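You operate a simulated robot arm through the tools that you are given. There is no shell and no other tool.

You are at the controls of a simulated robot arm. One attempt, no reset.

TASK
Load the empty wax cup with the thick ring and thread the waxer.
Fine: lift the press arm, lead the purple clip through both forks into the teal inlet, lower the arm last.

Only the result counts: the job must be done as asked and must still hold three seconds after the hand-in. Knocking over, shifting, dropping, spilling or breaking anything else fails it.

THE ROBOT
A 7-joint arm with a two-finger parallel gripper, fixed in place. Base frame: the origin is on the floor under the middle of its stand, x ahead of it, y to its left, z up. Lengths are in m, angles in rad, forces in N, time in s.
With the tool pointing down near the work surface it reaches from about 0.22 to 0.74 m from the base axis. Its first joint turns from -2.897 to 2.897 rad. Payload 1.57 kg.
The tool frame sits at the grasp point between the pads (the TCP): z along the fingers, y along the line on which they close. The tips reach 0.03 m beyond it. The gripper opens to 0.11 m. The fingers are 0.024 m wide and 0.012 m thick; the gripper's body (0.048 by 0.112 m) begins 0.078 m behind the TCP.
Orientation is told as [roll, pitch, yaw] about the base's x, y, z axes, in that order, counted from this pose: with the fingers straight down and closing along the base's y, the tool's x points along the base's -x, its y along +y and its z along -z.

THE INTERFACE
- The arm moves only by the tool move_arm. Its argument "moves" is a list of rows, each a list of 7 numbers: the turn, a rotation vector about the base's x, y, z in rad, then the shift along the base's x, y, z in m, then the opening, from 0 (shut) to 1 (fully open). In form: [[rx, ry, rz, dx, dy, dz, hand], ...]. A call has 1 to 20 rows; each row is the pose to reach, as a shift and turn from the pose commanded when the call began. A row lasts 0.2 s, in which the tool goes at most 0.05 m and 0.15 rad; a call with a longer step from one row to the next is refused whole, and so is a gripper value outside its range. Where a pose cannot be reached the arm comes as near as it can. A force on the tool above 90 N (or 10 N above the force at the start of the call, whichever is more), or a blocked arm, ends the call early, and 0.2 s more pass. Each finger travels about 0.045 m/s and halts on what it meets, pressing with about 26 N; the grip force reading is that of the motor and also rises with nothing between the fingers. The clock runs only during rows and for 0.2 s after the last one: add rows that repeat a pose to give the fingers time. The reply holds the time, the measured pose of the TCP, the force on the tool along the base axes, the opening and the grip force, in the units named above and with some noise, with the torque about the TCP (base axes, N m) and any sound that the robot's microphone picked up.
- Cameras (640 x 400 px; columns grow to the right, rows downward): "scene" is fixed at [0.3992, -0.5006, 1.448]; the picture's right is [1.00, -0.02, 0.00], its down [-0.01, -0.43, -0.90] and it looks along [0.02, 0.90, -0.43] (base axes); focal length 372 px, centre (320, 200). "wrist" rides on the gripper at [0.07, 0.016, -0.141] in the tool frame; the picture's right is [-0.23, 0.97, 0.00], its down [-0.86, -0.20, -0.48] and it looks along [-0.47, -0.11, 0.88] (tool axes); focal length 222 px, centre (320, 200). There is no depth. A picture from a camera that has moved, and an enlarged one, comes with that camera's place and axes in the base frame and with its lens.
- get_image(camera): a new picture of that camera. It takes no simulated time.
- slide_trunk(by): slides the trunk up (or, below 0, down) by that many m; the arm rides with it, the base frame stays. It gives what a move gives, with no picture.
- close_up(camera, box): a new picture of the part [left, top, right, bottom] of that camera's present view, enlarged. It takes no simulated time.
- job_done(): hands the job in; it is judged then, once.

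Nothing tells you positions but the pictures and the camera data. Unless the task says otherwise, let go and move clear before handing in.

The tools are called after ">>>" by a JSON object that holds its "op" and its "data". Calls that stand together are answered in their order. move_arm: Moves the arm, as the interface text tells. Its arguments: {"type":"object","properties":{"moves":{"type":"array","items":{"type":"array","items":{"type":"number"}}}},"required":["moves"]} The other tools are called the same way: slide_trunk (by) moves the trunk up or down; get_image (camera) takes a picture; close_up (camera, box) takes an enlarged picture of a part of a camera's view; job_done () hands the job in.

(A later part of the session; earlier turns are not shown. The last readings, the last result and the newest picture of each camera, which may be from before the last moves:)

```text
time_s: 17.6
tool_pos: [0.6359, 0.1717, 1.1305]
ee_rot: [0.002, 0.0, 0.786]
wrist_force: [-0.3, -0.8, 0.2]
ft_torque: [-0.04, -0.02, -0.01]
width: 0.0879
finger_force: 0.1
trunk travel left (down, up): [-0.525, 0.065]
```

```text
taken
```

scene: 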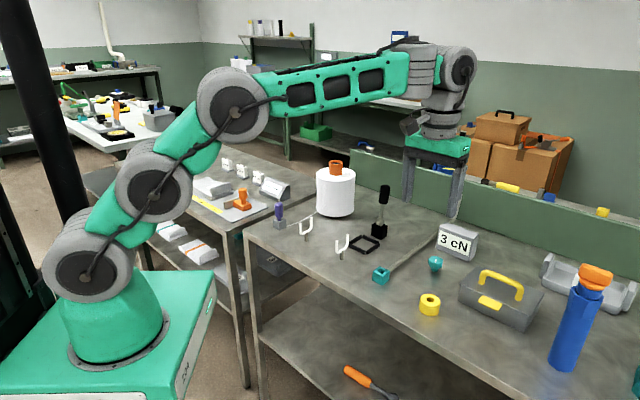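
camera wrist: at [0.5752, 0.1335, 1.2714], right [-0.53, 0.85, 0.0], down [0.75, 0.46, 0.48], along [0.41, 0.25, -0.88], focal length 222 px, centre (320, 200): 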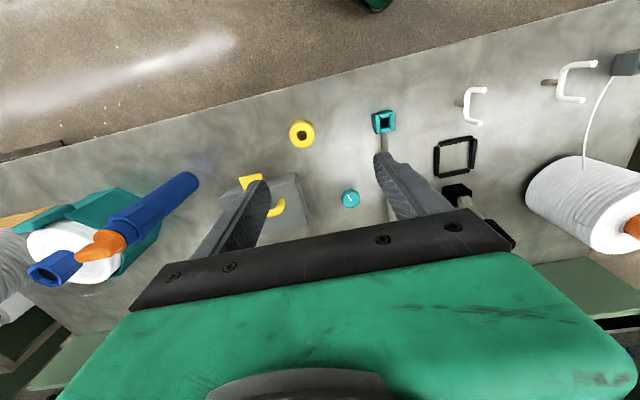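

The arm is up and the cup is clear. I'll zoom in on the ring for a precise position.

>>> {"op": "close_up", "data": {"camera": "wrist", "box": [262, 95, 342, 145]}}

>>> {"op": "close_up", "data": {"camera": "wrist", "box": [340, 90, 500, 190]}}

```text
8.00 times, centred on (302, 120) of wrist
camera zoom: at [0.5752, 0.1335, 1.2714], right [-0.53, 0.85, 0.0], down [0.75, 0.46, 0.48], along [0.41, 0.25, -0.88], focal length 1777 px, centre (464, 840)
```

zoom: 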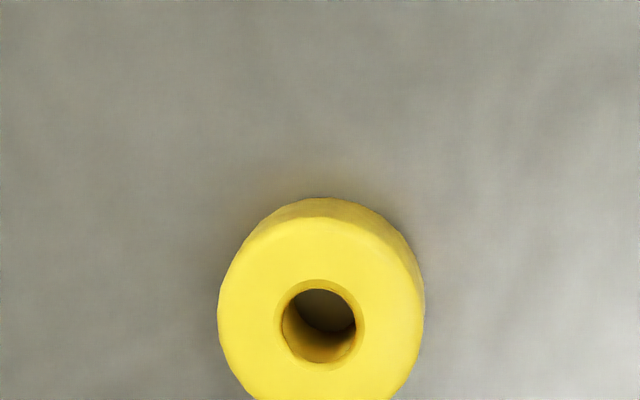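

```text
4.00 times, centred on (420, 140) of wrist
camera zoom: at [0.5752, 0.1335, 1.2714], right [-0.53, 0.85, 0.0], down [0.75, 0.46, 0.48], along [0.41, 0.25, -0.88], focal length 888 px, centre (-80, 440)
```

zoom: 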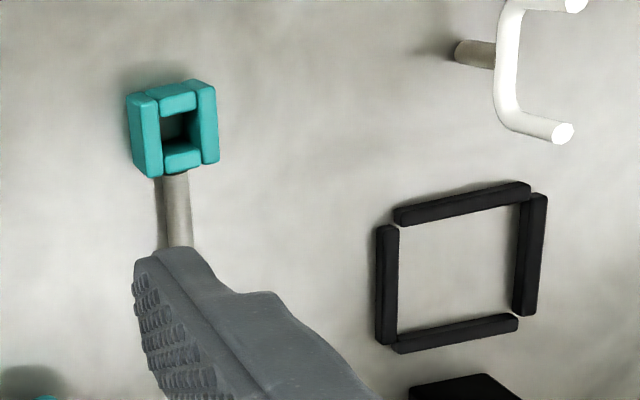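

Ring centre is about (0.664, 0.153) with its top at z ≈ 0.88, and the cup walls' top is near 0.857. I'll move above the ring and verify.

>>> {"op": "move_arm", "data": {"moves": [[0, 0, 0, 0.01, -0.007, -0.04, 1], [0, 0, 0, 0.02, -0.014, -0.08, 1], [0, 0, 0, 0.028, -0.019, -0.12, 1], [0, 0, 0, 0.028, -0.019, -0.165, 1], [0, 0, 0, 0.028, -0.019, -0.165, 1]]}}

>>> {"op": "close_up", "data": {"camera": "wrist", "box": [240, 120, 400, 220]}}

>>> {"op": "close_up", "data": {"camera": "scene", "box": [370, 220, 498, 340]}}

```text
time_s: 18.8
tool_pos: [0.6646, 0.1525, 0.966]
ee_rot: [-0.001, -0.002, 0.785]
wrist_force: [0.2, 0.1, -0.1]
ft_torque: [0.01, -0.01, 0.0]
width: 0.1103
finger_force: 0.0
trunk travel left (down, up): [-0.525, 0.065]
```

```text
4.00 times, centred on (320, 170) of wrist
camera zoom: at [0.604, 0.115, 1.1066], right [-0.53, 0.85, 0.0], down [0.75, 0.46, 0.48], along [0.41, 0.25, -0.88], focal length 888 px, centre (320, 320)
```

zoom: 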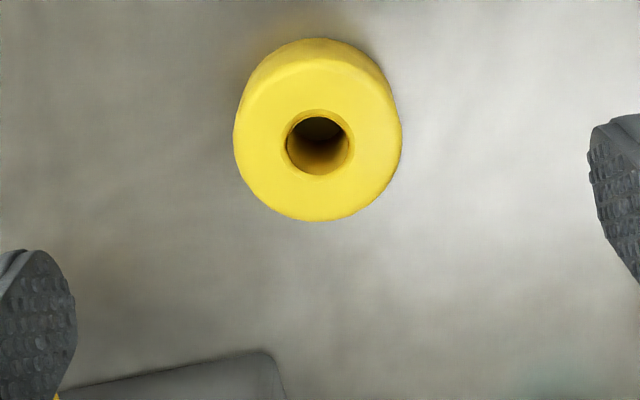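

```text
3.33 times, centred on (434, 280) of scene
camera zoom: at [0.3992, -0.5006, 1.448], right [1.0, -0.02, 0.0], down [-0.01, -0.43, -0.9], along [0.02, 0.9, -0.43], focal length 1241 px, centre (-60, -67)
```

zoom: 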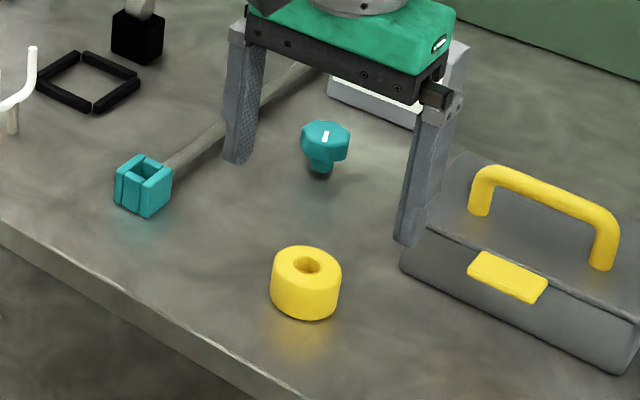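

The hole is centred under the TCP to within about 1 mm. I'll descend so the tips overlap the ring's upper 20 mm, then close.

>>> {"op": "move_arm", "data": {"moves": [[0, 0, 0, 0, 0, -0.03, 0.8], [0, 0, 0, 0, 0, -0.06, 0.8], [0, 0, 0, 0, 0, -0.073, 0.8], [0, 0, 0, 0, 0, -0.073, 0.8]]}}

>>> {"op": "get_image", "data": {"camera": "wrist"}}

>>> {"op": "close_up", "data": {"camera": "scene", "box": [380, 260, 476, 320]}}

```text
time_s: 19.8
tool_pos: [0.6637, 0.1517, 0.8913]
ee_rot: [0.001, 0.0, 0.786]
wrist_force: [-0.3, -0.4, -0.2]
ft_torque: [-0.02, 0.03, -0.02]
width: 0.0882
finger_force: 0.0
trunk travel left (down, up): [-0.525, 0.065]
```

```text
taken
camera wrist: at [0.6032, 0.1134, 1.033], right [-0.53, 0.85, 0.0], down [0.75, 0.46, 0.48], along [0.41, 0.25, -0.88], focal length 222 px, centre (320, 200)
```

wrist: 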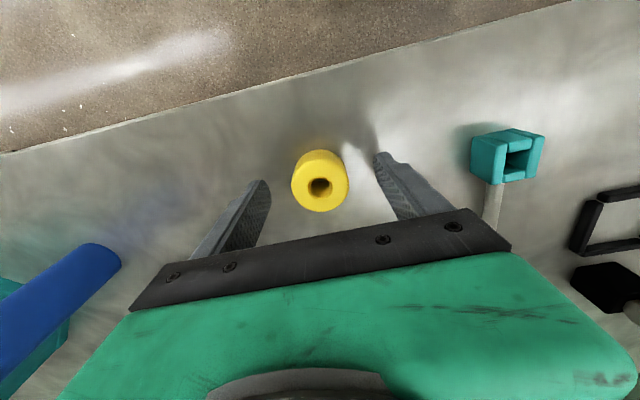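

```text
6.67 times, centred on (428, 290) of scene
camera zoom: at [0.3992, -0.5006, 1.448], right [1.0, -0.02, 0.0], down [-0.01, -0.43, -0.9], along [0.02, 0.9, -0.43], focal length 2482 px, centre (-400, -400)
```

zoom: 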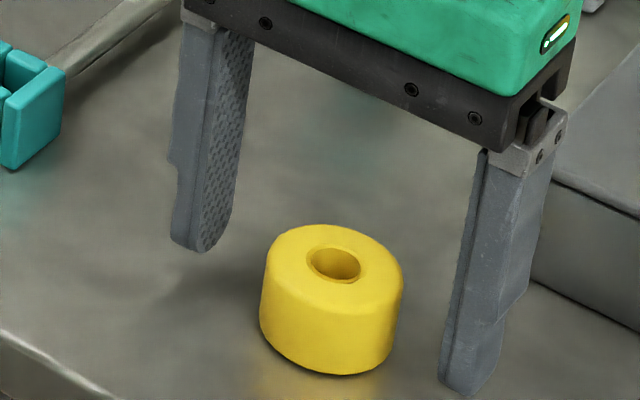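

Fingers straddle the ring. I'll close and grip.

>>> {"op": "move_arm", "data": {"moves": [[0, 0, 0, 0, 0, 0, 0.5], [0, 0, 0, 0, 0, 0, 0.3], [0, 0, 0, 0, 0, 0, 0.2], [0, 0, 0, 0, 0, 0, 0.2], [0, 0, 0, 0, 0, 0, 0.2]]}}

>>> {"op": "close_up", "data": {"camera": "wrist", "box": [240, 130, 400, 230]}}

>>> {"op": "close_up", "data": {"camera": "scene", "box": [380, 260, 476, 320]}}

```text
time_s: 21.0
tool_pos: [0.6644, 0.1511, 0.8917]
ee_rot: [-0.001, 0.0, 0.786]
wrist_force: [0.1, 0.1, 0.8]
ft_torque: [-0.02, 0.01, 0.01]
width: 0.0433
finger_force: 25.6
trunk travel left (down, up): [-0.525, 0.065]
```

```text
4.00 times, centred on (320, 180) of wrist
camera zoom: at [0.6032, 0.1134, 1.0333], right [-0.53, 0.85, 0.0], down [0.75, 0.46, 0.48], along [0.41, 0.25, -0.88], focal length 888 px, centre (320, 280)
```

zoom: 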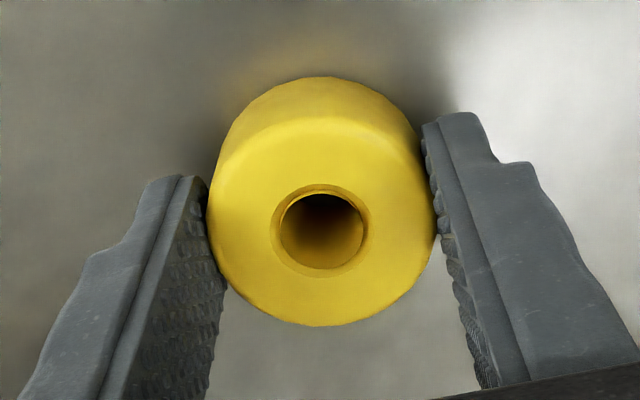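

```text
6.67 times, centred on (428, 290) of scene
camera zoom: at [0.3992, -0.5006, 1.448], right [1.0, -0.02, 0.0], down [-0.01, -0.43, -0.9], along [0.02, 0.9, -0.43], focal length 2482 px, centre (-400, -400)
```

zoom: 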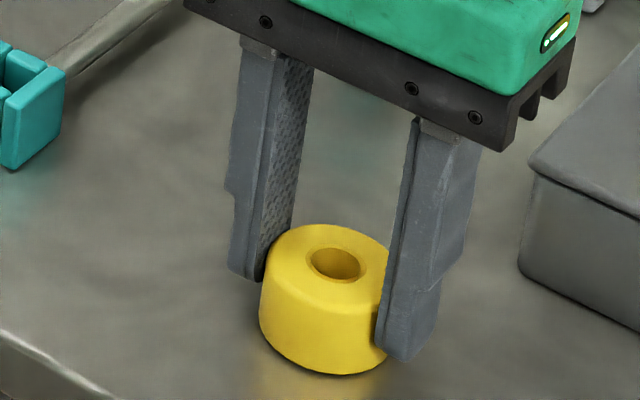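

The ring is gripped at 43.3 mm. I'll lift it and carry it above the cup near (0.5505, 0.424), keeping clear of the forks and the raised arm.

>>> {"op": "move_arm", "data": {"moves": [[0, 0, 0, 0, 0, 0.03, 0.2], [0, 0, 0, 0, 0, 0.07, 0.2], [0, 0, 0, 0, 0, 0.11, 0.2], [0, 0, 0, -0.018, 0.04, 0.115, 0.2], [0, 0, 0, -0.036, 0.08, 0.115, 0.2], [0, 0, 0, -0.054, 0.12, 0.115, 0.2], [0, 0, 0, -0.072, 0.16, 0.115, 0.2], [0, 0, 0, -0.09, 0.2, 0.115, 0.2], [0, 0, 0, -0.105, 0.24, 0.115, 0.2], [0, 0, 0, -0.114, 0.265, 0.115, 0.2], [0, 0, 0, -0.114, 0.265, 0.115, 0.2]]}}

>>> {"op": "get_image", "data": {"camera": "wrist"}}

>>> {"op": "close_up", "data": {"camera": "scene", "box": [310, 150, 438, 260]}}

```text
time_s: 23.4
tool_pos: [0.5483, 0.4154, 1.0061]
ee_rot: [0.0, -0.001, 0.786]
wrist_force: [-0.4, -0.1, 0.7]
ft_torque: [0.01, 0.0, 0.0]
width: 0.0435
finger_force: 26.1
trunk travel left (down, up): [-0.525, 0.065]
```

```text
taken
camera wrist: at [0.4879, 0.3787, 1.148], right [-0.53, 0.85, 0.0], down [0.75, 0.46, 0.48], along [0.41, 0.25, -0.88], focal length 222 px, centre (320, 200)
```

wrist: 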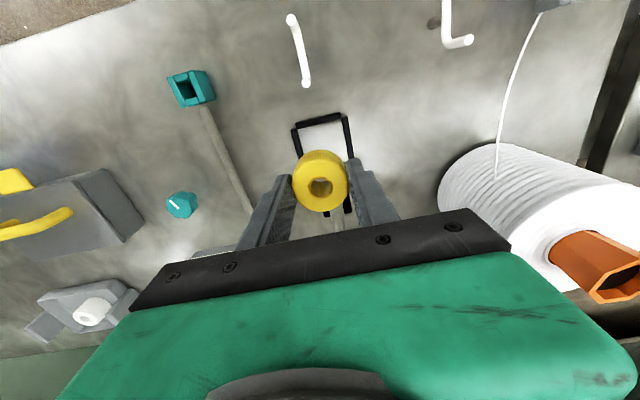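

```text
3.64 times, centred on (374, 205) of scene
camera zoom: at [0.3992, -0.5006, 1.448], right [1.0, -0.02, 0.0], down [-0.01, -0.43, -0.9], along [0.02, 0.9, -0.43], focal length 1354 px, centre (124, 182)
```

zoom: 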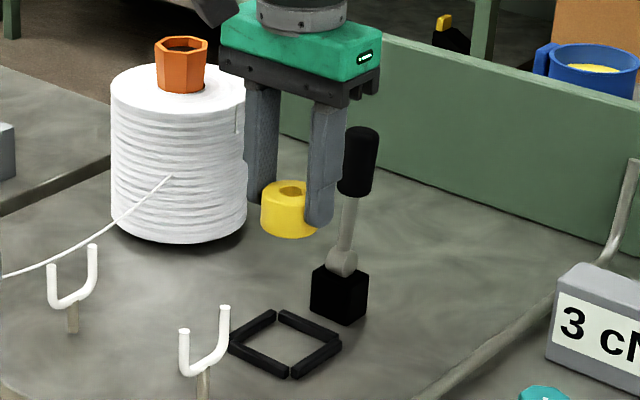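

>>> {"op": "close_up", "data": {"camera": "wrist", "box": [264, 95, 376, 225]}}

```text
3.08 times, centred on (320, 160) of wrist
camera zoom: at [0.4879, 0.3787, 1.148], right [-0.53, 0.85, 0.0], down [0.75, 0.46, 0.48], along [0.41, 0.25, -0.88], focal length 684 px, centre (320, 323)
```

zoom: 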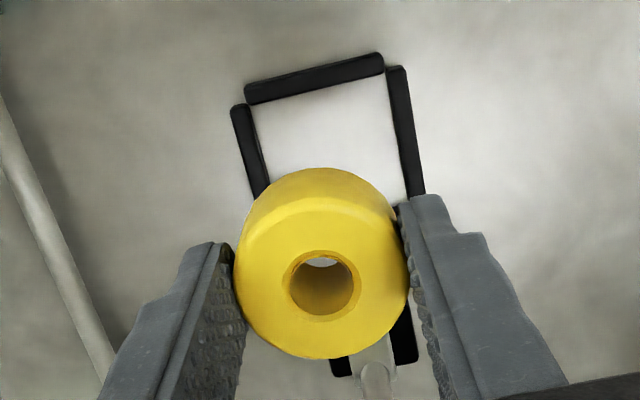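

The ring hovers just above the cup. I'll correct about 6 mm and descend to just above the walls to check alignment.

>>> {"op": "move_arm", "data": {"moves": [[0, 0, 0, 0.001, 0.0065, -0.03, 0.2], [0, 0, 0, 0.001, 0.0065, -0.06, 0.2], [0, 0, 0, 0.001, 0.0065, -0.085, 0.2], [0, 0, 0, 0.001, 0.0065, -0.085, 0.2]]}}

>>> {"op": "close_up", "data": {"camera": "wrist", "box": [240, 105, 400, 225]}}

>>> {"op": "close_up", "data": {"camera": "scene", "box": [330, 200, 410, 250]}}

```text
time_s: 24.4
tool_pos: [0.5492, 0.4235, 0.9227]
ee_rot: [0.001, 0.001, 0.786]
wrist_force: [0.0, -0.2, -0.4]
ft_torque: [-0.01, -0.02, 0.04]
width: 0.0434
finger_force: 25.7
trunk travel left (down, up): [-0.525, 0.065]
```

```text
3.33 times, centred on (320, 165) of wrist
camera zoom: at [0.4884, 0.3856, 1.0637], right [-0.53, 0.85, 0.0], down [0.75, 0.46, 0.48], along [0.41, 0.25, -0.88], focal length 740 px, centre (320, 317)
```

zoom: 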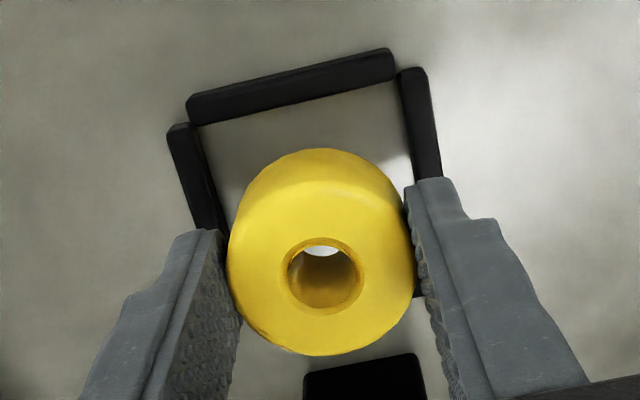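

```text
8.00 times, centred on (370, 225) of scene
camera zoom: at [0.3992, -0.5006, 1.448], right [1.0, -0.02, 0.0], down [-0.01, -0.43, -0.9], along [0.02, 0.9, -0.43], focal length 2978 px, centre (-80, 0)
```

zoom: 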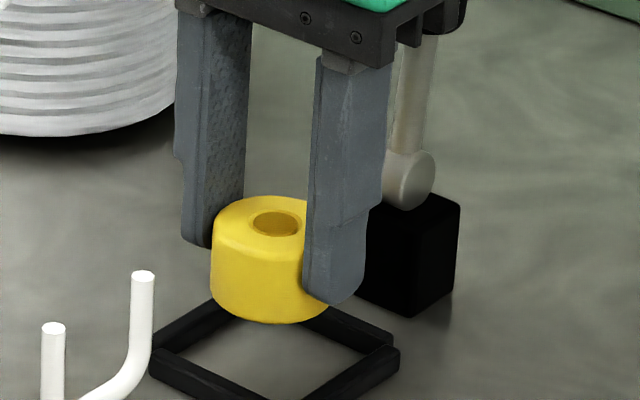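

Alignment is within about 2 mm laterally and radially, against a ~7 mm margin. I'll lower the ring into the cup.

>>> {"op": "move_arm", "data": {"moves": [[0, 0, 0, -0.0005, -0.0012, -0.012, 0.2], [0, 0, 0, -0.0005, -0.0012, -0.022, 0.2], [0, 0, 0, -0.0005, -0.0012, -0.029, 0.2], [0, 0, 0, -0.0005, -0.0012, -0.029, 0.2]]}}

>>> {"op": "close_up", "data": {"camera": "wrist", "box": [240, 105, 400, 225]}}

>>> {"op": "close_up", "data": {"camera": "scene", "box": [330, 200, 410, 250]}}

```text
time_s: 25.4
tool_pos: [0.5491, 0.4216, 0.8937]
ee_rot: [0.0, -0.001, 0.784]
wrist_force: [-0.4, -0.1, -0.2]
ft_torque: [0.0, -0.04, 0.01]
width: 0.0433
finger_force: 25.9
trunk travel left (down, up): [-0.525, 0.065]
```

```text
3.33 times, centred on (320, 165) of wrist
camera zoom: at [0.4889, 0.3835, 1.0348], right [-0.53, 0.85, 0.0], down [0.75, 0.46, 0.48], along [0.41, 0.25, -0.88], focal length 740 px, centre (320, 317)
```

zoom: 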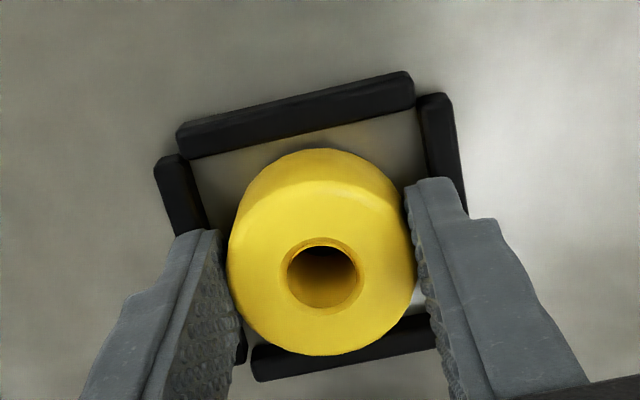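

```text
8.00 times, centred on (370, 225) of scene
camera zoom: at [0.3992, -0.5006, 1.448], right [1.0, -0.02, 0.0], down [-0.01, -0.43, -0.9], along [0.02, 0.9, -0.43], focal length 2978 px, centre (-80, 0)
```

zoom: 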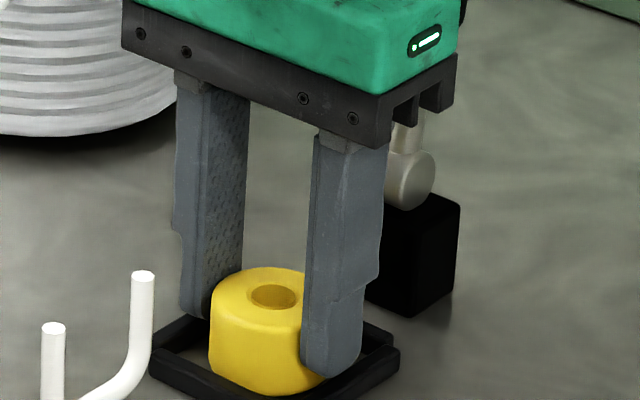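

The ring sits inside the cup walls about 1.5 mm above the bottom. I'll lower that last bit and release gently.

>>> {"op": "move_arm", "data": {"moves": [[0, 0, 0, 0, 0, -0.0015, 0.2], [0, 0, 0, 0, 0, -0.0015, 0.3], [0, 0, 0, 0, 0, -0.0015, 0.45], [0, 0, 0, 0, 0, -0.0015, 0.6], [0, 0, 0, 0, 0, -0.0015, 0.65], [0, 0, 0, 0, 0, 0.02, 0.65], [0, 0, 0, -0.005, -0.005, 0.06, 0.65], [0, 0, 0, -0.015, -0.015, 0.1, 0.65]]}}

>>> {"op": "get_image", "data": {"camera": "wrist"}}

>>> {"op": "close_up", "data": {"camera": "scene", "box": [330, 180, 426, 255]}}

```text
time_s: 27.2
tool_pos: [0.5352, 0.4068, 0.9942]
ee_rot: [0.0, -0.001, 0.786]
wrist_force: [-0.3, -0.9, -0.6]
ft_torque: [0.01, 0.02, 0.02]
width: 0.0716
finger_force: 0.0
trunk travel left (down, up): [-0.525, 0.065]
```

```text
taken
camera wrist: at [0.4749, 0.3687, 1.1353], right [-0.53, 0.85, 0.0], down [0.75, 0.46, 0.48], along [0.41, 0.25, -0.88], focal length 222 px, centre (320, 200)
```

wrist: 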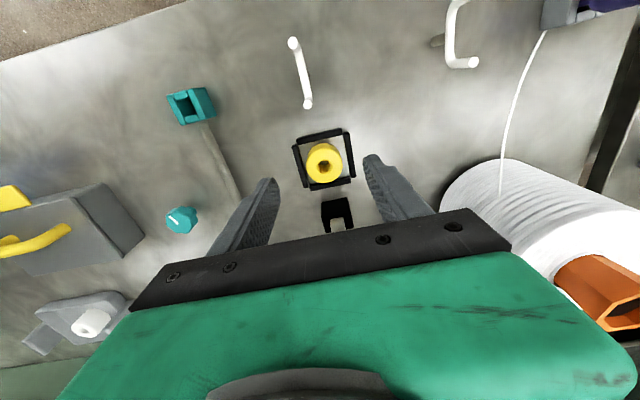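

```text
5.33 times, centred on (378, 218) of scene
camera zoom: at [0.3992, -0.5006, 1.448], right [1.0, -0.02, 0.0], down [-0.01, -0.43, -0.9], along [0.02, 0.9, -0.43], focal length 1986 px, centre (11, 107)
```

zoom: 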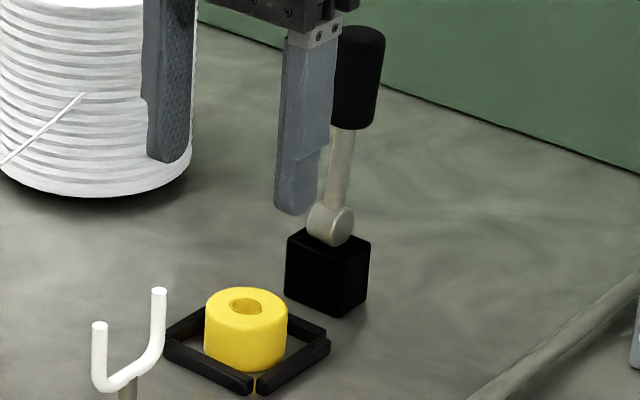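

The ring is seated in the cup. Next I'll move to view the purple clip and its holder near (0.28, 0.58).

>>> {"op": "move_arm", "data": {"moves": [[0, 0, 0, 0, 0, 0.045, 0.65], [0, 0, 0, -0.02, 0.01, 0.085, 0.65], [0, 0, 0, -0.055, 0.03, 0.106, 0.65], [0, 0, 0, -0.095, 0.05, 0.106, 0.65], [0, 0, 0, -0.135, 0.07, 0.106, 0.65], [0, 0, 0, -0.17, 0.09, 0.106, 0.65], [0, 0, 0, -0.175, 0.093, 0.106, 0.65]]}}

>>> {"op": "get_image", "data": {"camera": "wrist"}}

>>> {"op": "get_image", "data": {"camera": "scene"}}

```text
time_s: 28.8
tool_pos: [0.3606, 0.4982, 1.0982]
ee_rot: [0.0, 0.0, 0.785]
wrist_force: [-0.7, -0.1, 0.2]
ft_torque: [-0.04, -0.03, -0.02]
width: 0.0714
finger_force: 0.0
trunk travel left (down, up): [-0.525, 0.065]
```

```text
taken
camera wrist: at [0.2999, 0.4612, 1.2399], right [-0.53, 0.85, 0.0], down [0.75, 0.46, 0.48], along [0.41, 0.25, -0.88], focal length 222 px, centre (320, 200)
```

wrist: 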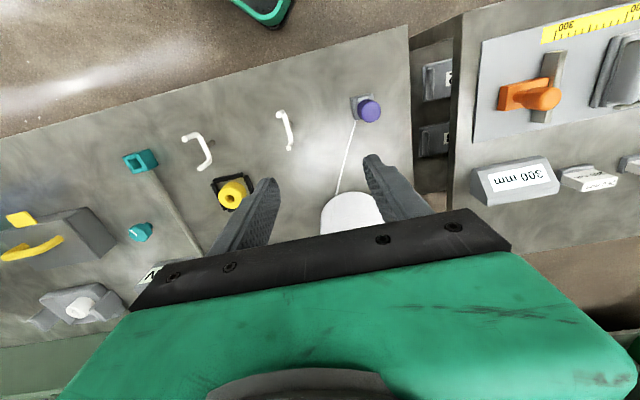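

```text
taken
```

scene: 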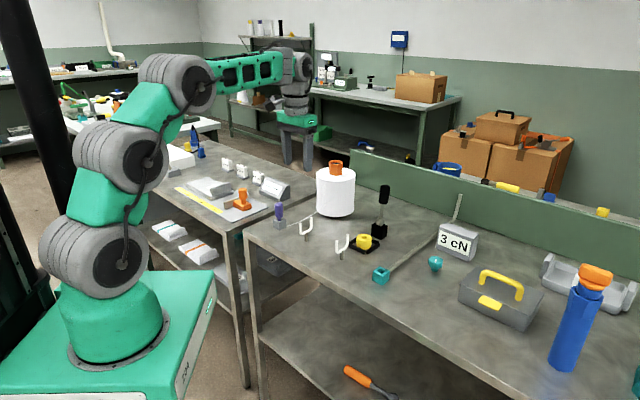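

>>> {"op": "close_up", "data": {"camera": "wrist", "box": [320, 75, 416, 135]}}

>>> {"op": "close_up", "data": {"camera": "wrist", "box": [100, 90, 320, 220]}}

>>> {"op": "close_up", "data": {"camera": "wrist", "box": [250, 90, 400, 210]}}

>>> {"op": "close_up", "data": {"camera": "scene", "box": [260, 195, 308, 235]}}

```text
6.67 times, centred on (368, 105) of wrist
camera zoom: at [0.2999, 0.4612, 1.2399], right [-0.53, 0.85, 0.0], down [0.75, 0.46, 0.48], along [0.41, 0.25, -0.88], focal length 1481 px, centre (0, 833)
```

zoom: 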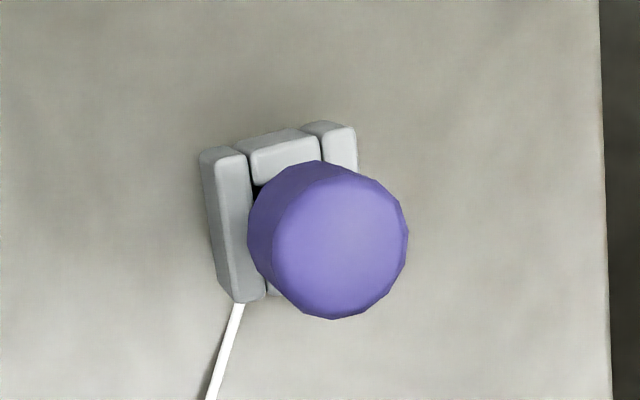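

```text
2.91 times, centred on (210, 155) of wrist
camera zoom: at [0.2999, 0.4612, 1.2399], right [-0.53, 0.85, 0.0], down [0.75, 0.46, 0.48], along [0.41, 0.25, -0.88], focal length 646 px, centre (640, 331)
```

zoom: 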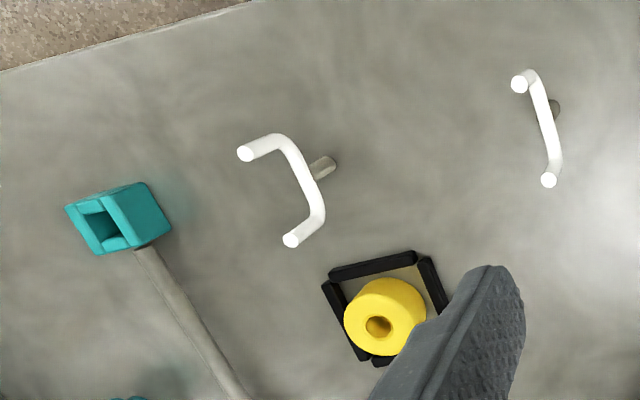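

```text
3.33 times, centred on (325, 150) of wrist
camera zoom: at [0.2999, 0.4612, 1.2399], right [-0.53, 0.85, 0.0], down [0.75, 0.46, 0.48], along [0.41, 0.25, -0.88], focal length 740 px, centre (303, 367)
```

zoom: 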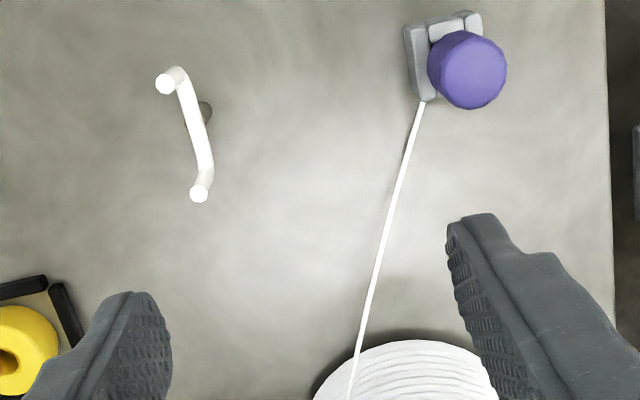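

```text
10.00 times, centred on (284, 215) of scene
camera zoom: at [0.3992, -0.5006, 1.448], right [1.0, -0.02, 0.0], down [-0.01, -0.43, -0.9], along [0.02, 0.9, -0.43], focal length 3723 px, centre (680, 50)
```

zoom: 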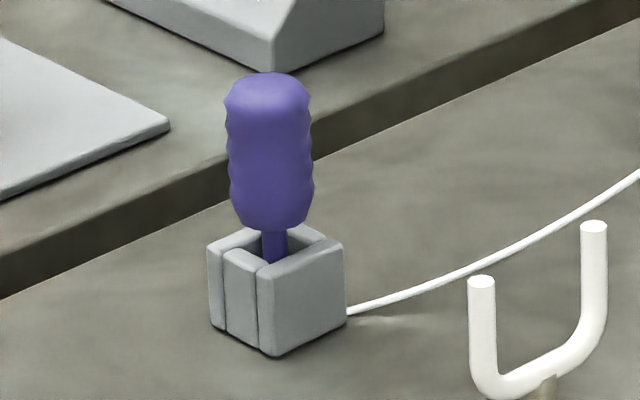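

The clip's handle top is at about (0.297, 0.5345, 0.944). Holder, fork 1, fork 2 and inlet all lie on the line x+y ≈ 0.835. At 45° yaw the fingers lie along that line and can pass through the forks. I'll move above the clip.

>>> {"op": "move_arm", "data": {"moves": [[0, 0, 0, -0.025, 0.012, -0.02, 0.65], [0, 0, 0, -0.05, 0.025, -0.05, 0.65], [0, 0, 0, -0.0637, 0.0351, -0.08, 0.65], [0, 0, 0, -0.0637, 0.0351, -0.105, 0.65], [0, 0, 0, -0.0637, 0.0351, -0.105, 0.65]]}}

>>> {"op": "close_up", "data": {"camera": "wrist", "box": [240, 120, 400, 220]}}

>>> {"op": "close_up", "data": {"camera": "scene", "box": [250, 170, 330, 240]}}

```text
time_s: 30.0
tool_pos: [0.2975, 0.5344, 0.9944]
ee_rot: [0.0, 0.001, 0.786]
wrist_force: [-0.3, -0.8, -0.6]
ft_torque: [0.02, -0.02, 0.05]
width: 0.0715
finger_force: 0.0
trunk travel left (down, up): [-0.525, 0.065]
```

```text
4.00 times, centred on (320, 170) of wrist
camera zoom: at [0.2362, 0.4961, 1.1356], right [-0.53, 0.85, 0.0], down [0.75, 0.46, 0.48], along [0.41, 0.25, -0.88], focal length 888 px, centre (320, 320)
```

zoom: 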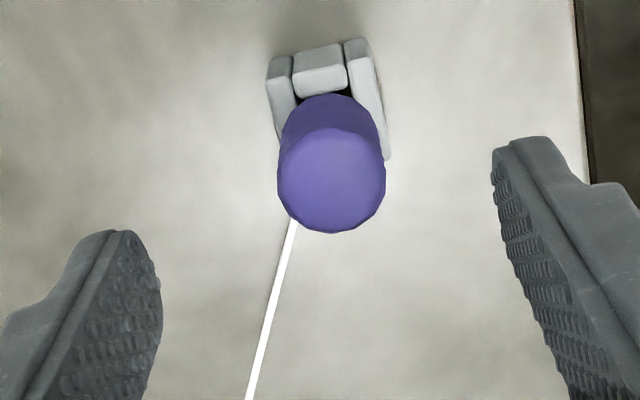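

```text
5.71 times, centred on (290, 205) of scene
camera zoom: at [0.3992, -0.5006, 1.448], right [1.0, -0.02, 0.0], down [-0.01, -0.43, -0.9], along [0.02, 0.9, -0.43], focal length 2127 px, centre (491, 171)
```

zoom: 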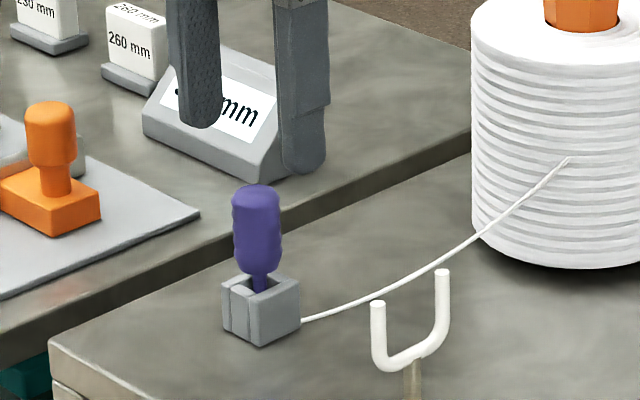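

Refining: the clip is at (0.2965, 0.537), top at about 0.933; fork tips are near 0.921. I'll shift 3 mm and descend to grip the handle.

>>> {"op": "move_arm", "data": {"moves": [[0, 0, 0, -0.0005, 0.0027, -0.025, 0.65], [0, 0, 0, -0.0005, 0.0027, -0.05, 0.65], [0, 0, 0, -0.0005, 0.0027, -0.066, 0.65], [0, 0, 0, -0.0005, 0.0027, -0.066, 0.65]]}}

>>> {"op": "close_up", "data": {"camera": "wrist", "box": [240, 130, 400, 230]}}

>>> {"op": "close_up", "data": {"camera": "scene", "box": [250, 180, 330, 240]}}

```text
time_s: 31.0
tool_pos: [0.2965, 0.5383, 0.9295]
ee_rot: [-0.002, 0.0, 0.785]
wrist_force: [0.4, -0.5, 0.1]
ft_torque: [-0.02, 0.02, -0.03]
width: 0.0717
finger_force: 0.1
trunk travel left (down, up): [-0.525, 0.065]
```

```text
4.00 times, centred on (320, 180) of wrist
camera zoom: at [0.2357, 0.4998, 1.0693], right [-0.53, 0.85, 0.0], down [0.75, 0.46, 0.48], along [0.41, 0.25, -0.88], focal length 888 px, centre (320, 280)
```

zoom: 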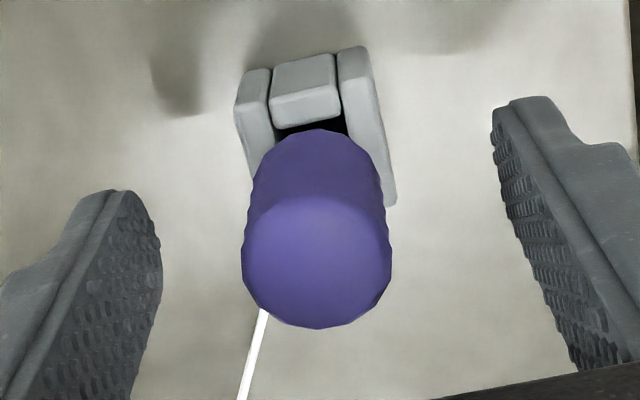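

```text
6.67 times, centred on (290, 210) of scene
camera zoom: at [0.3992, -0.5006, 1.448], right [1.0, -0.02, 0.0], down [-0.01, -0.43, -0.9], along [0.02, 0.9, -0.43], focal length 2482 px, centre (520, 133)
```

zoom: 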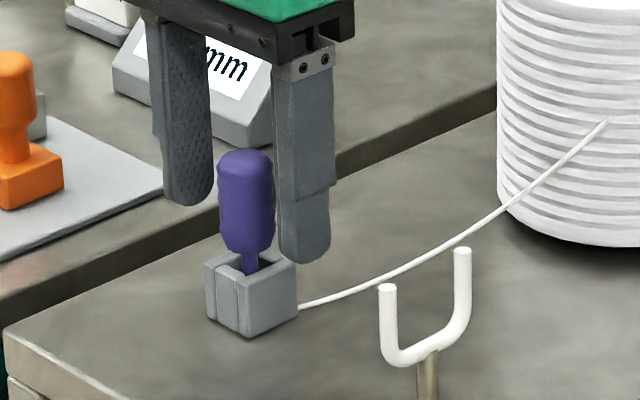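

The clip is centred between the fingers. Closing.

>>> {"op": "move_arm", "data": {"moves": [[0, 0, 0, 0, 0, 0, 0.45], [0, 0, 0, 0, 0, 0, 0.3], [0, 0, 0, 0, 0, 0, 0.1], [0, 0, 0, 0, 0, 0, 0.1], [0, 0, 0, 0, 0, 0, 0.1]]}}

>>> {"op": "close_up", "data": {"camera": "wrist", "box": [240, 130, 400, 230]}}

>>> {"op": "close_up", "data": {"camera": "scene", "box": [250, 180, 330, 240]}}

```text
time_s: 32.2
tool_pos: [0.2957, 0.5375, 0.9274]
ee_rot: [0.0, -0.001, 0.785]
wrist_force: [-0.9, -0.7, 0.1]
ft_torque: [0.05, -0.01, -0.05]
width: 0.0253
finger_force: 26.4
trunk travel left (down, up): [-0.525, 0.065]
```

```text
4.00 times, centred on (320, 180) of wrist
camera zoom: at [0.2356, 0.4998, 1.0694], right [-0.53, 0.85, 0.0], down [0.75, 0.46, 0.48], along [0.41, 0.25, -0.88], focal length 888 px, centre (320, 280)
```

zoom: 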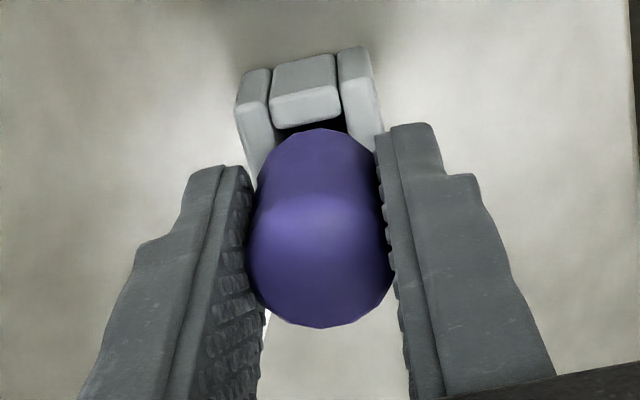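

```text
6.67 times, centred on (290, 210) of scene
camera zoom: at [0.3992, -0.5006, 1.448], right [1.0, -0.02, 0.0], down [-0.01, -0.43, -0.9], along [0.02, 0.9, -0.43], focal length 2482 px, centre (520, 133)
```

zoom: 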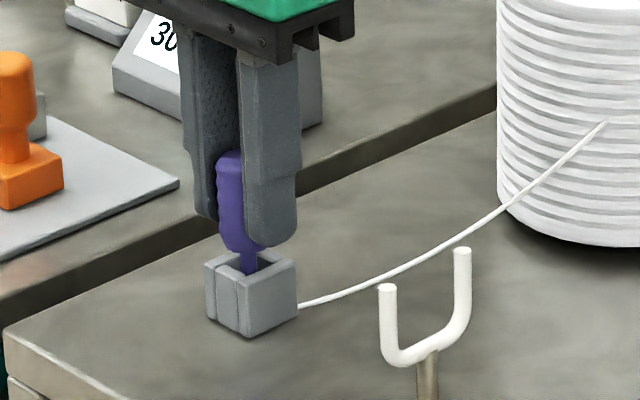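

Gripped at 25.3 mm. I'll lift the clip slowly about 50 mm out of the holder and watch the yarn.

>>> {"op": "move_arm", "data": {"moves": [[0, 0, 0, 0, 0, 0.01, 0.1], [0, 0, 0, 0, 0, 0.02, 0.1], [0, 0, 0, 0, 0, 0.03, 0.1], [0, 0, 0, 0, 0, 0.04, 0.1], [0, 0, 0, 0, 0, 0.05, 0.1], [0, 0, 0, 0, 0, 0.05, 0.1]]}}

>>> {"op": "close_up", "data": {"camera": "wrist", "box": [240, 100, 400, 230]}}

>>> {"op": "close_up", "data": {"camera": "scene", "box": [250, 180, 330, 240]}}

```text
time_s: 33.6
tool_pos: [0.2961, 0.5381, 0.9784]
ee_rot: [0.0, 0.001, 0.786]
wrist_force: [0.1, 0.6, -1.8]
ft_torque: [0.0, -0.02, 0.01]
width: 0.0254
finger_force: 26.6
trunk travel left (down, up): [-0.525, 0.065]
```

```text
3.08 times, centred on (320, 165) of wrist
camera zoom: at [0.2355, 0.4992, 1.1194], right [-0.53, 0.85, 0.0], down [0.75, 0.46, 0.48], along [0.41, 0.25, -0.88], focal length 684 px, centre (320, 308)
```

zoom: 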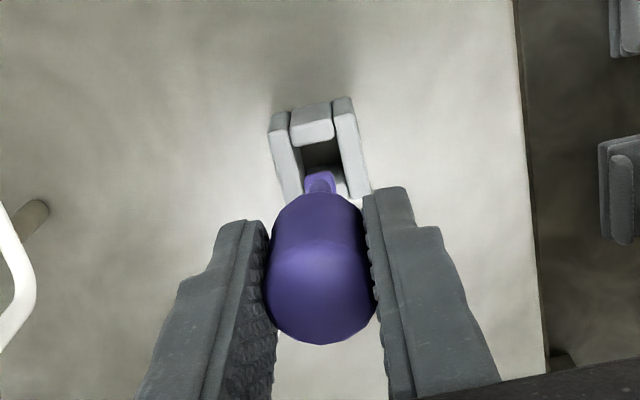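

```text
6.67 times, centred on (290, 210) of scene
camera zoom: at [0.3992, -0.5006, 1.448], right [1.0, -0.02, 0.0], down [-0.01, -0.43, -0.9], along [0.02, 0.9, -0.43], focal length 2482 px, centre (520, 133)
```

zoom: 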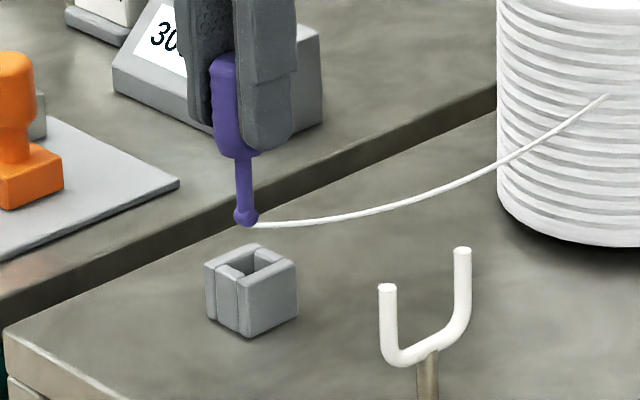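

The clip is free; it has a ball at the stem's end with the yarn attached there. I'll move along the line toward fork 1 and stop just before it to check the ball height against the prongs.

>>> {"op": "move_arm", "data": {"moves": [[0, 0, 0, 0.012, -0.012, 0, 0.1], [0, 0, 0, 0.024, -0.024, 0, 0.1], [0, 0, 0, 0.036, -0.036, -0.002, 0.1], [0, 0, 0, 0.048, -0.048, -0.004, 0.1], [0, 0, 0, 0.058, -0.0575, -0.005, 0.1], [0, 0, 0, 0.058, -0.0575, -0.005, 0.1]]}}

>>> {"op": "close_up", "data": {"camera": "scene", "box": [270, 190, 350, 250]}}

>>> {"op": "close_up", "data": {"camera": "wrist", "box": [200, 80, 400, 230]}}

```text
time_s: 35.0
tool_pos: [0.3528, 0.4801, 0.9736]
ee_rot: [0.0, 0.002, 0.786]
wrist_force: [-1.1, -0.1, -0.8]
ft_torque: [0.01, 0.01, 0.01]
width: 0.0254
finger_force: 25.6
trunk travel left (down, up): [-0.525, 0.065]
```

```text
6.67 times, centred on (310, 220) of scene
camera zoom: at [0.3992, -0.5006, 1.448], right [1.0, -0.02, 0.0], down [-0.01, -0.43, -0.9], along [0.02, 0.9, -0.43], focal length 2482 px, centre (387, 67)
```

zoom: 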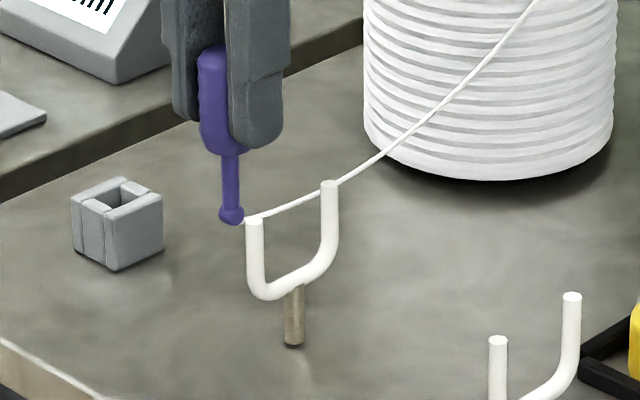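

```text
2.67 times, centred on (300, 155) of wrist
camera zoom: at [0.2931, 0.4423, 1.1155], right [-0.53, 0.85, 0.0], down [0.75, 0.46, 0.48], along [0.41, 0.25, -0.88], focal length 592 px, centre (373, 320)
```

zoom: 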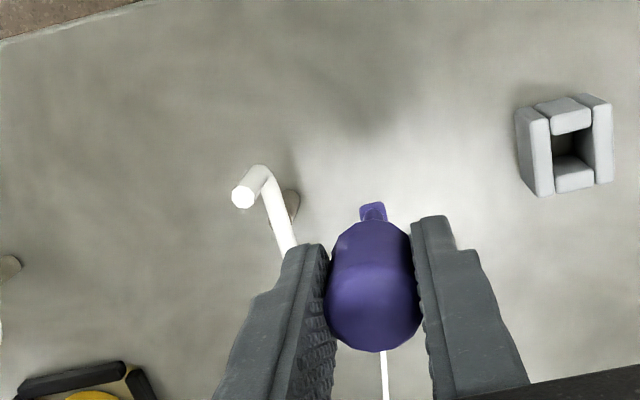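

>>> {"op": "close_up", "data": {"camera": "scene", "box": [260, 140, 400, 250]}}

>>> {"op": "get_image", "data": {"camera": "wrist"}}

```text
3.64 times, centred on (330, 195) of scene
camera zoom: at [0.3992, -0.5006, 1.448], right [1.0, -0.02, 0.0], down [-0.01, -0.43, -0.9], along [0.02, 0.9, -0.43], focal length 1354 px, centre (284, 218)
```

zoom: 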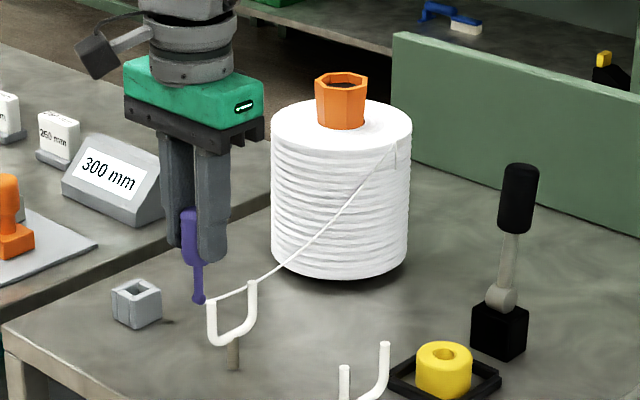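

```text
taken
camera wrist: at [0.2931, 0.4423, 1.1155], right [-0.53, 0.85, 0.0], down [0.75, 0.46, 0.48], along [0.41, 0.25, -0.88], focal length 222 px, centre (320, 200)
```

wrist: 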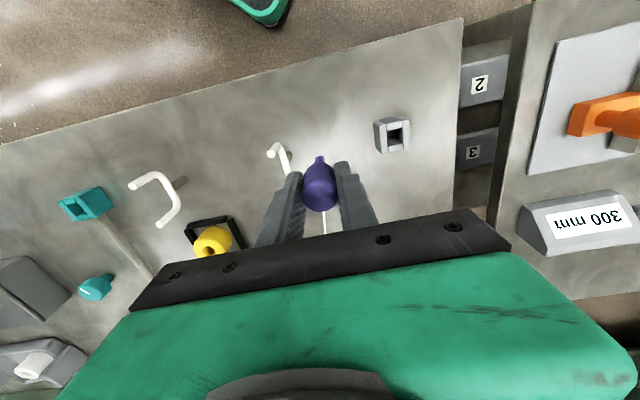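

The ball centre is at about z 0.903, roughly 24 mm below the prong tips and above the U bottom, and the line is centred. I'll pass through fork 1 slowly.

>>> {"op": "move_arm", "data": {"moves": [[0, 0, 0, 0.01, -0.01, 0, 0.1], [0, 0, 0, 0.02, -0.02, 0, 0.1], [0, 0, 0, 0.03, -0.03, 0, 0.1], [0, 0, 0, 0.04, -0.04, 0, 0.1], [0, 0, 0, 0.05, -0.05, 0, 0.1], [0, 0, 0, 0.06, -0.06, 0, 0.1], [0, 0, 0, 0.06, -0.06, 0, 0.1]]}}

>>> {"op": "close_up", "data": {"camera": "scene", "box": [280, 190, 376, 260]}}

>>> {"op": "close_up", "data": {"camera": "scene", "box": [260, 140, 400, 250]}}

>>> {"op": "get_image", "data": {"camera": "wrist"}}

```text
time_s: 36.6
tool_pos: [0.4139, 0.4173, 0.9724]
ee_rot: [0.001, 0.001, 0.786]
wrist_force: [0.2, 0.3, -0.4]
ft_torque: [-0.01, 0.01, 0.03]
width: 0.0251
finger_force: 25.7
trunk travel left (down, up): [-0.525, 0.065]
```

```text
5.71 times, centred on (328, 225) of scene
camera zoom: at [0.3992, -0.5006, 1.448], right [1.0, -0.02, 0.0], down [-0.01, -0.43, -0.9], along [0.02, 0.9, -0.43], focal length 2127 px, centre (274, 57)
```

zoom: 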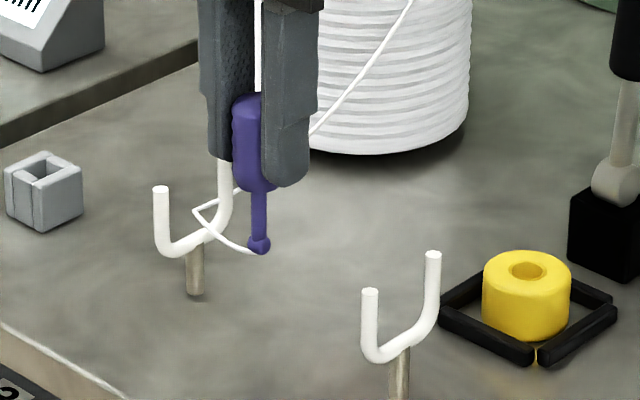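

```text
3.64 times, centred on (330, 195) of scene
camera zoom: at [0.3992, -0.5006, 1.448], right [1.0, -0.02, 0.0], down [-0.01, -0.43, -0.9], along [0.02, 0.9, -0.43], focal length 1354 px, centre (284, 218)
```

zoom: 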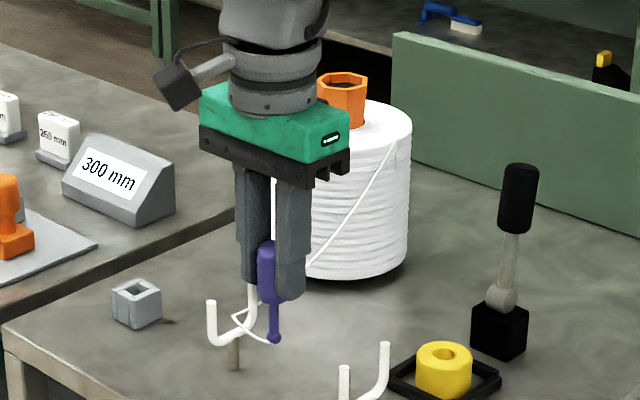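

```text
taken
camera wrist: at [0.3539, 0.3802, 1.1146], right [-0.53, 0.85, 0.0], down [0.75, 0.46, 0.48], along [0.41, 0.25, -0.88], focal length 222 px, centre (320, 200)
```

wrist: 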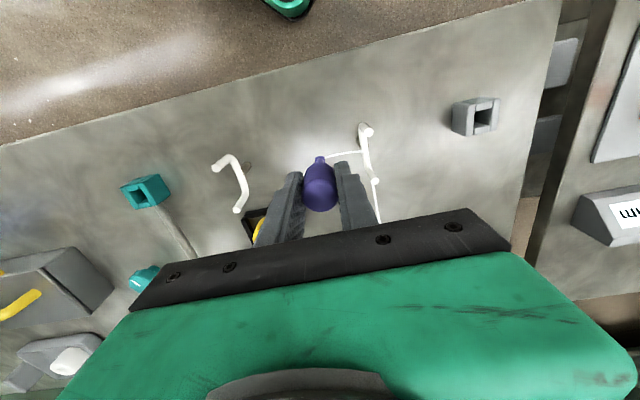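

>>> {"op": "close_up", "data": {"camera": "scene", "box": [296, 210, 336, 250]}}

>>> {"op": "close_up", "data": {"camera": "wrist", "box": [300, 110, 420, 230]}}

```text
10.00 times, centred on (316, 230) of scene
camera zoom: at [0.3992, -0.5006, 1.448], right [1.0, -0.02, 0.0], down [-0.01, -0.43, -0.9], along [0.02, 0.9, -0.43], focal length 3723 px, centre (360, -100)
```

zoom: 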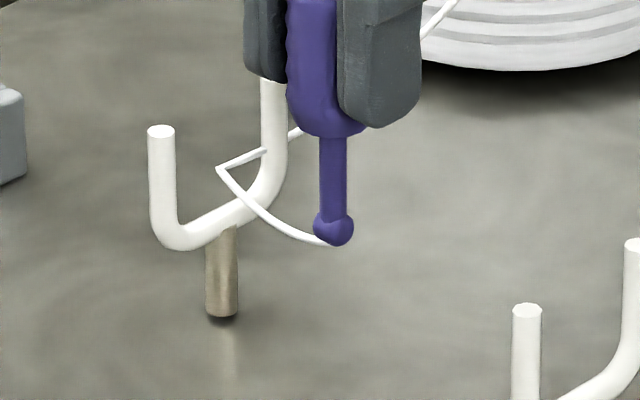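

```text
3.33 times, centred on (360, 170) of wrist
camera zoom: at [0.3539, 0.3802, 1.1146], right [-0.53, 0.85, 0.0], down [0.75, 0.46, 0.48], along [0.41, 0.25, -0.88], focal length 740 px, centre (187, 300)
```

zoom: 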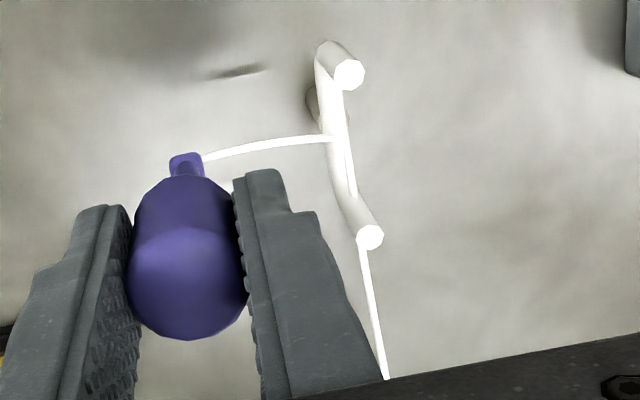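

The yarn now runs through fork 1, held in the U. I'll go on toward fork 2, stopping just before it to check height.

>>> {"op": "move_arm", "data": {"moves": [[0, 0, 0, 0.0105, -0.0095, 0, 0.1], [0, 0, 0, 0.0205, -0.0195, 0, 0.1], [0, 0, 0, 0.0305, -0.029, 0.0005, 0.1], [0, 0, 0, 0.0375, -0.036, 0.0005, 0.1], [0, 0, 0, 0.0375, -0.036, 0.0005, 0.1]]}}

>>> {"op": "close_up", "data": {"camera": "scene", "box": [296, 205, 376, 265]}}

>>> {"op": "close_up", "data": {"camera": "wrist", "box": [180, 80, 420, 230]}}

```text
time_s: 37.8
tool_pos: [0.4515, 0.3831, 0.9746]
ee_rot: [0.0, 0.001, 0.784]
wrist_force: [-0.4, -0.2, -0.7]
ft_torque: [0.02, 0.01, 0.0]
width: 0.0253
finger_force: 26.5
trunk travel left (down, up): [-0.525, 0.065]
```

```text
6.67 times, centred on (336, 235) of scene
camera zoom: at [0.3992, -0.5006, 1.448], right [1.0, -0.02, 0.0], down [-0.01, -0.43, -0.9], along [0.02, 0.9, -0.43], focal length 2482 px, centre (213, -33)
```

zoom: 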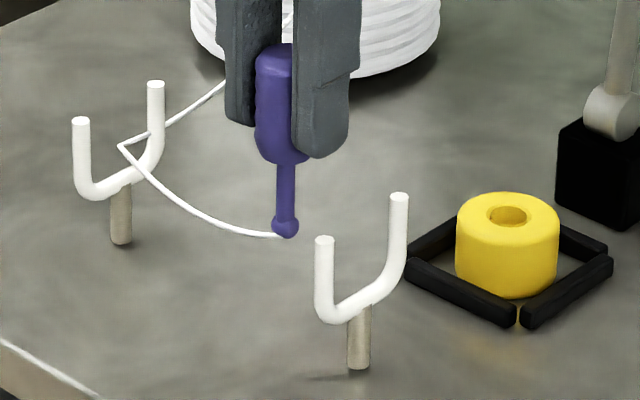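

```text
2.67 times, centred on (300, 155) of wrist
camera zoom: at [0.3905, 0.3448, 1.1155], right [-0.53, 0.85, 0.0], down [0.75, 0.46, 0.48], along [0.41, 0.25, -0.88], focal length 592 px, centre (373, 320)
```

zoom: 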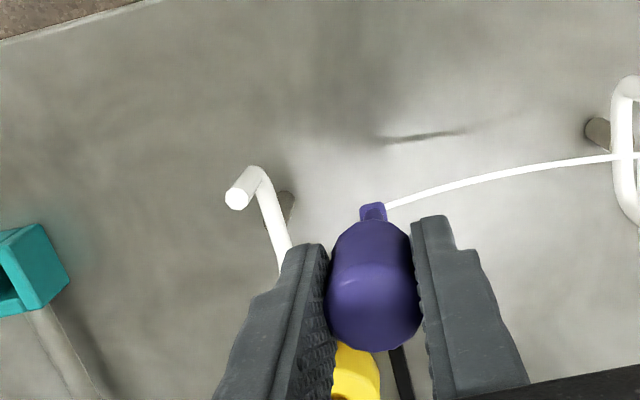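

Heights match at fork 2 as well. Passing through fork 2 now.

>>> {"op": "move_arm", "data": {"moves": [[0, 0, 0, 0.01, -0.0095, 0, 0.1], [0, 0, 0, 0.02, -0.0195, 0, 0.1], [0, 0, 0, 0.03, -0.0293, 0, 0.1], [0, 0, 0, 0.04, -0.0393, 0, 0.1], [0, 0, 0, 0.05, -0.0493, 0, 0.1], [0, 0, 0, 0.06, -0.0593, 0, 0.1], [0, 0, 0, 0.065, -0.0643, 0, 0.1], [0, 0, 0, 0.065, -0.0643, 0, 0.1]]}}

>>> {"op": "close_up", "data": {"camera": "scene", "box": [300, 205, 400, 285]}}

>>> {"op": "close_up", "data": {"camera": "wrist", "box": [180, 80, 420, 230]}}

```text
time_s: 39.6
tool_pos: [0.5178, 0.3203, 0.9725]
ee_rot: [-0.002, 0.0, 0.786]
wrist_force: [0.1, 0.5, -0.7]
ft_torque: [0.02, 0.02, 0.03]
width: 0.0253
finger_force: 26.5
trunk travel left (down, up): [-0.525, 0.065]
```

```text
5.00 times, centred on (350, 245) of scene
camera zoom: at [0.3992, -0.5006, 1.448], right [1.0, -0.02, 0.0], down [-0.01, -0.43, -0.9], along [0.02, 0.9, -0.43], focal length 1861 px, centre (170, -25)
```

zoom: 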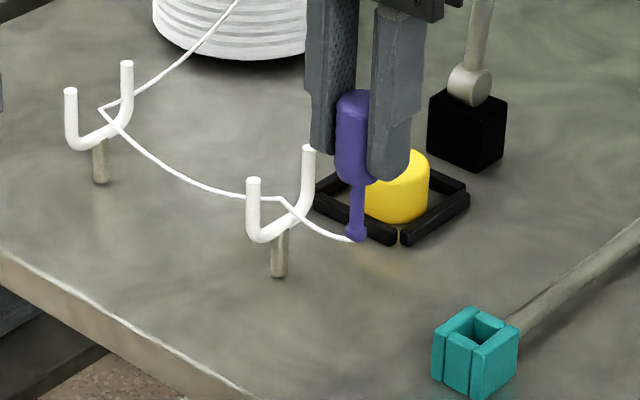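

```text
2.67 times, centred on (300, 155) of wrist
camera zoom: at [0.4567, 0.2818, 1.1145], right [-0.53, 0.85, 0.0], down [0.75, 0.46, 0.48], along [0.41, 0.25, -0.88], focal length 592 px, centre (373, 320)
```

zoom: 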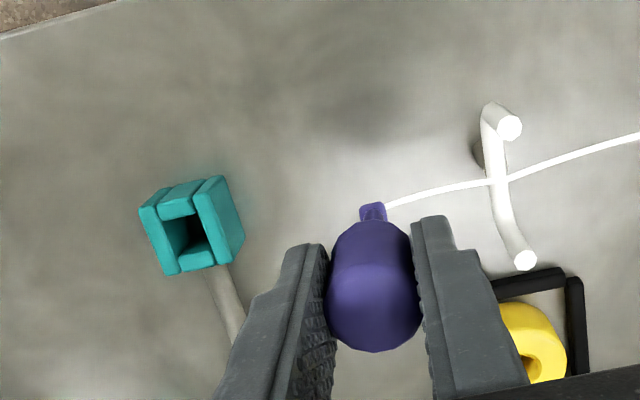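

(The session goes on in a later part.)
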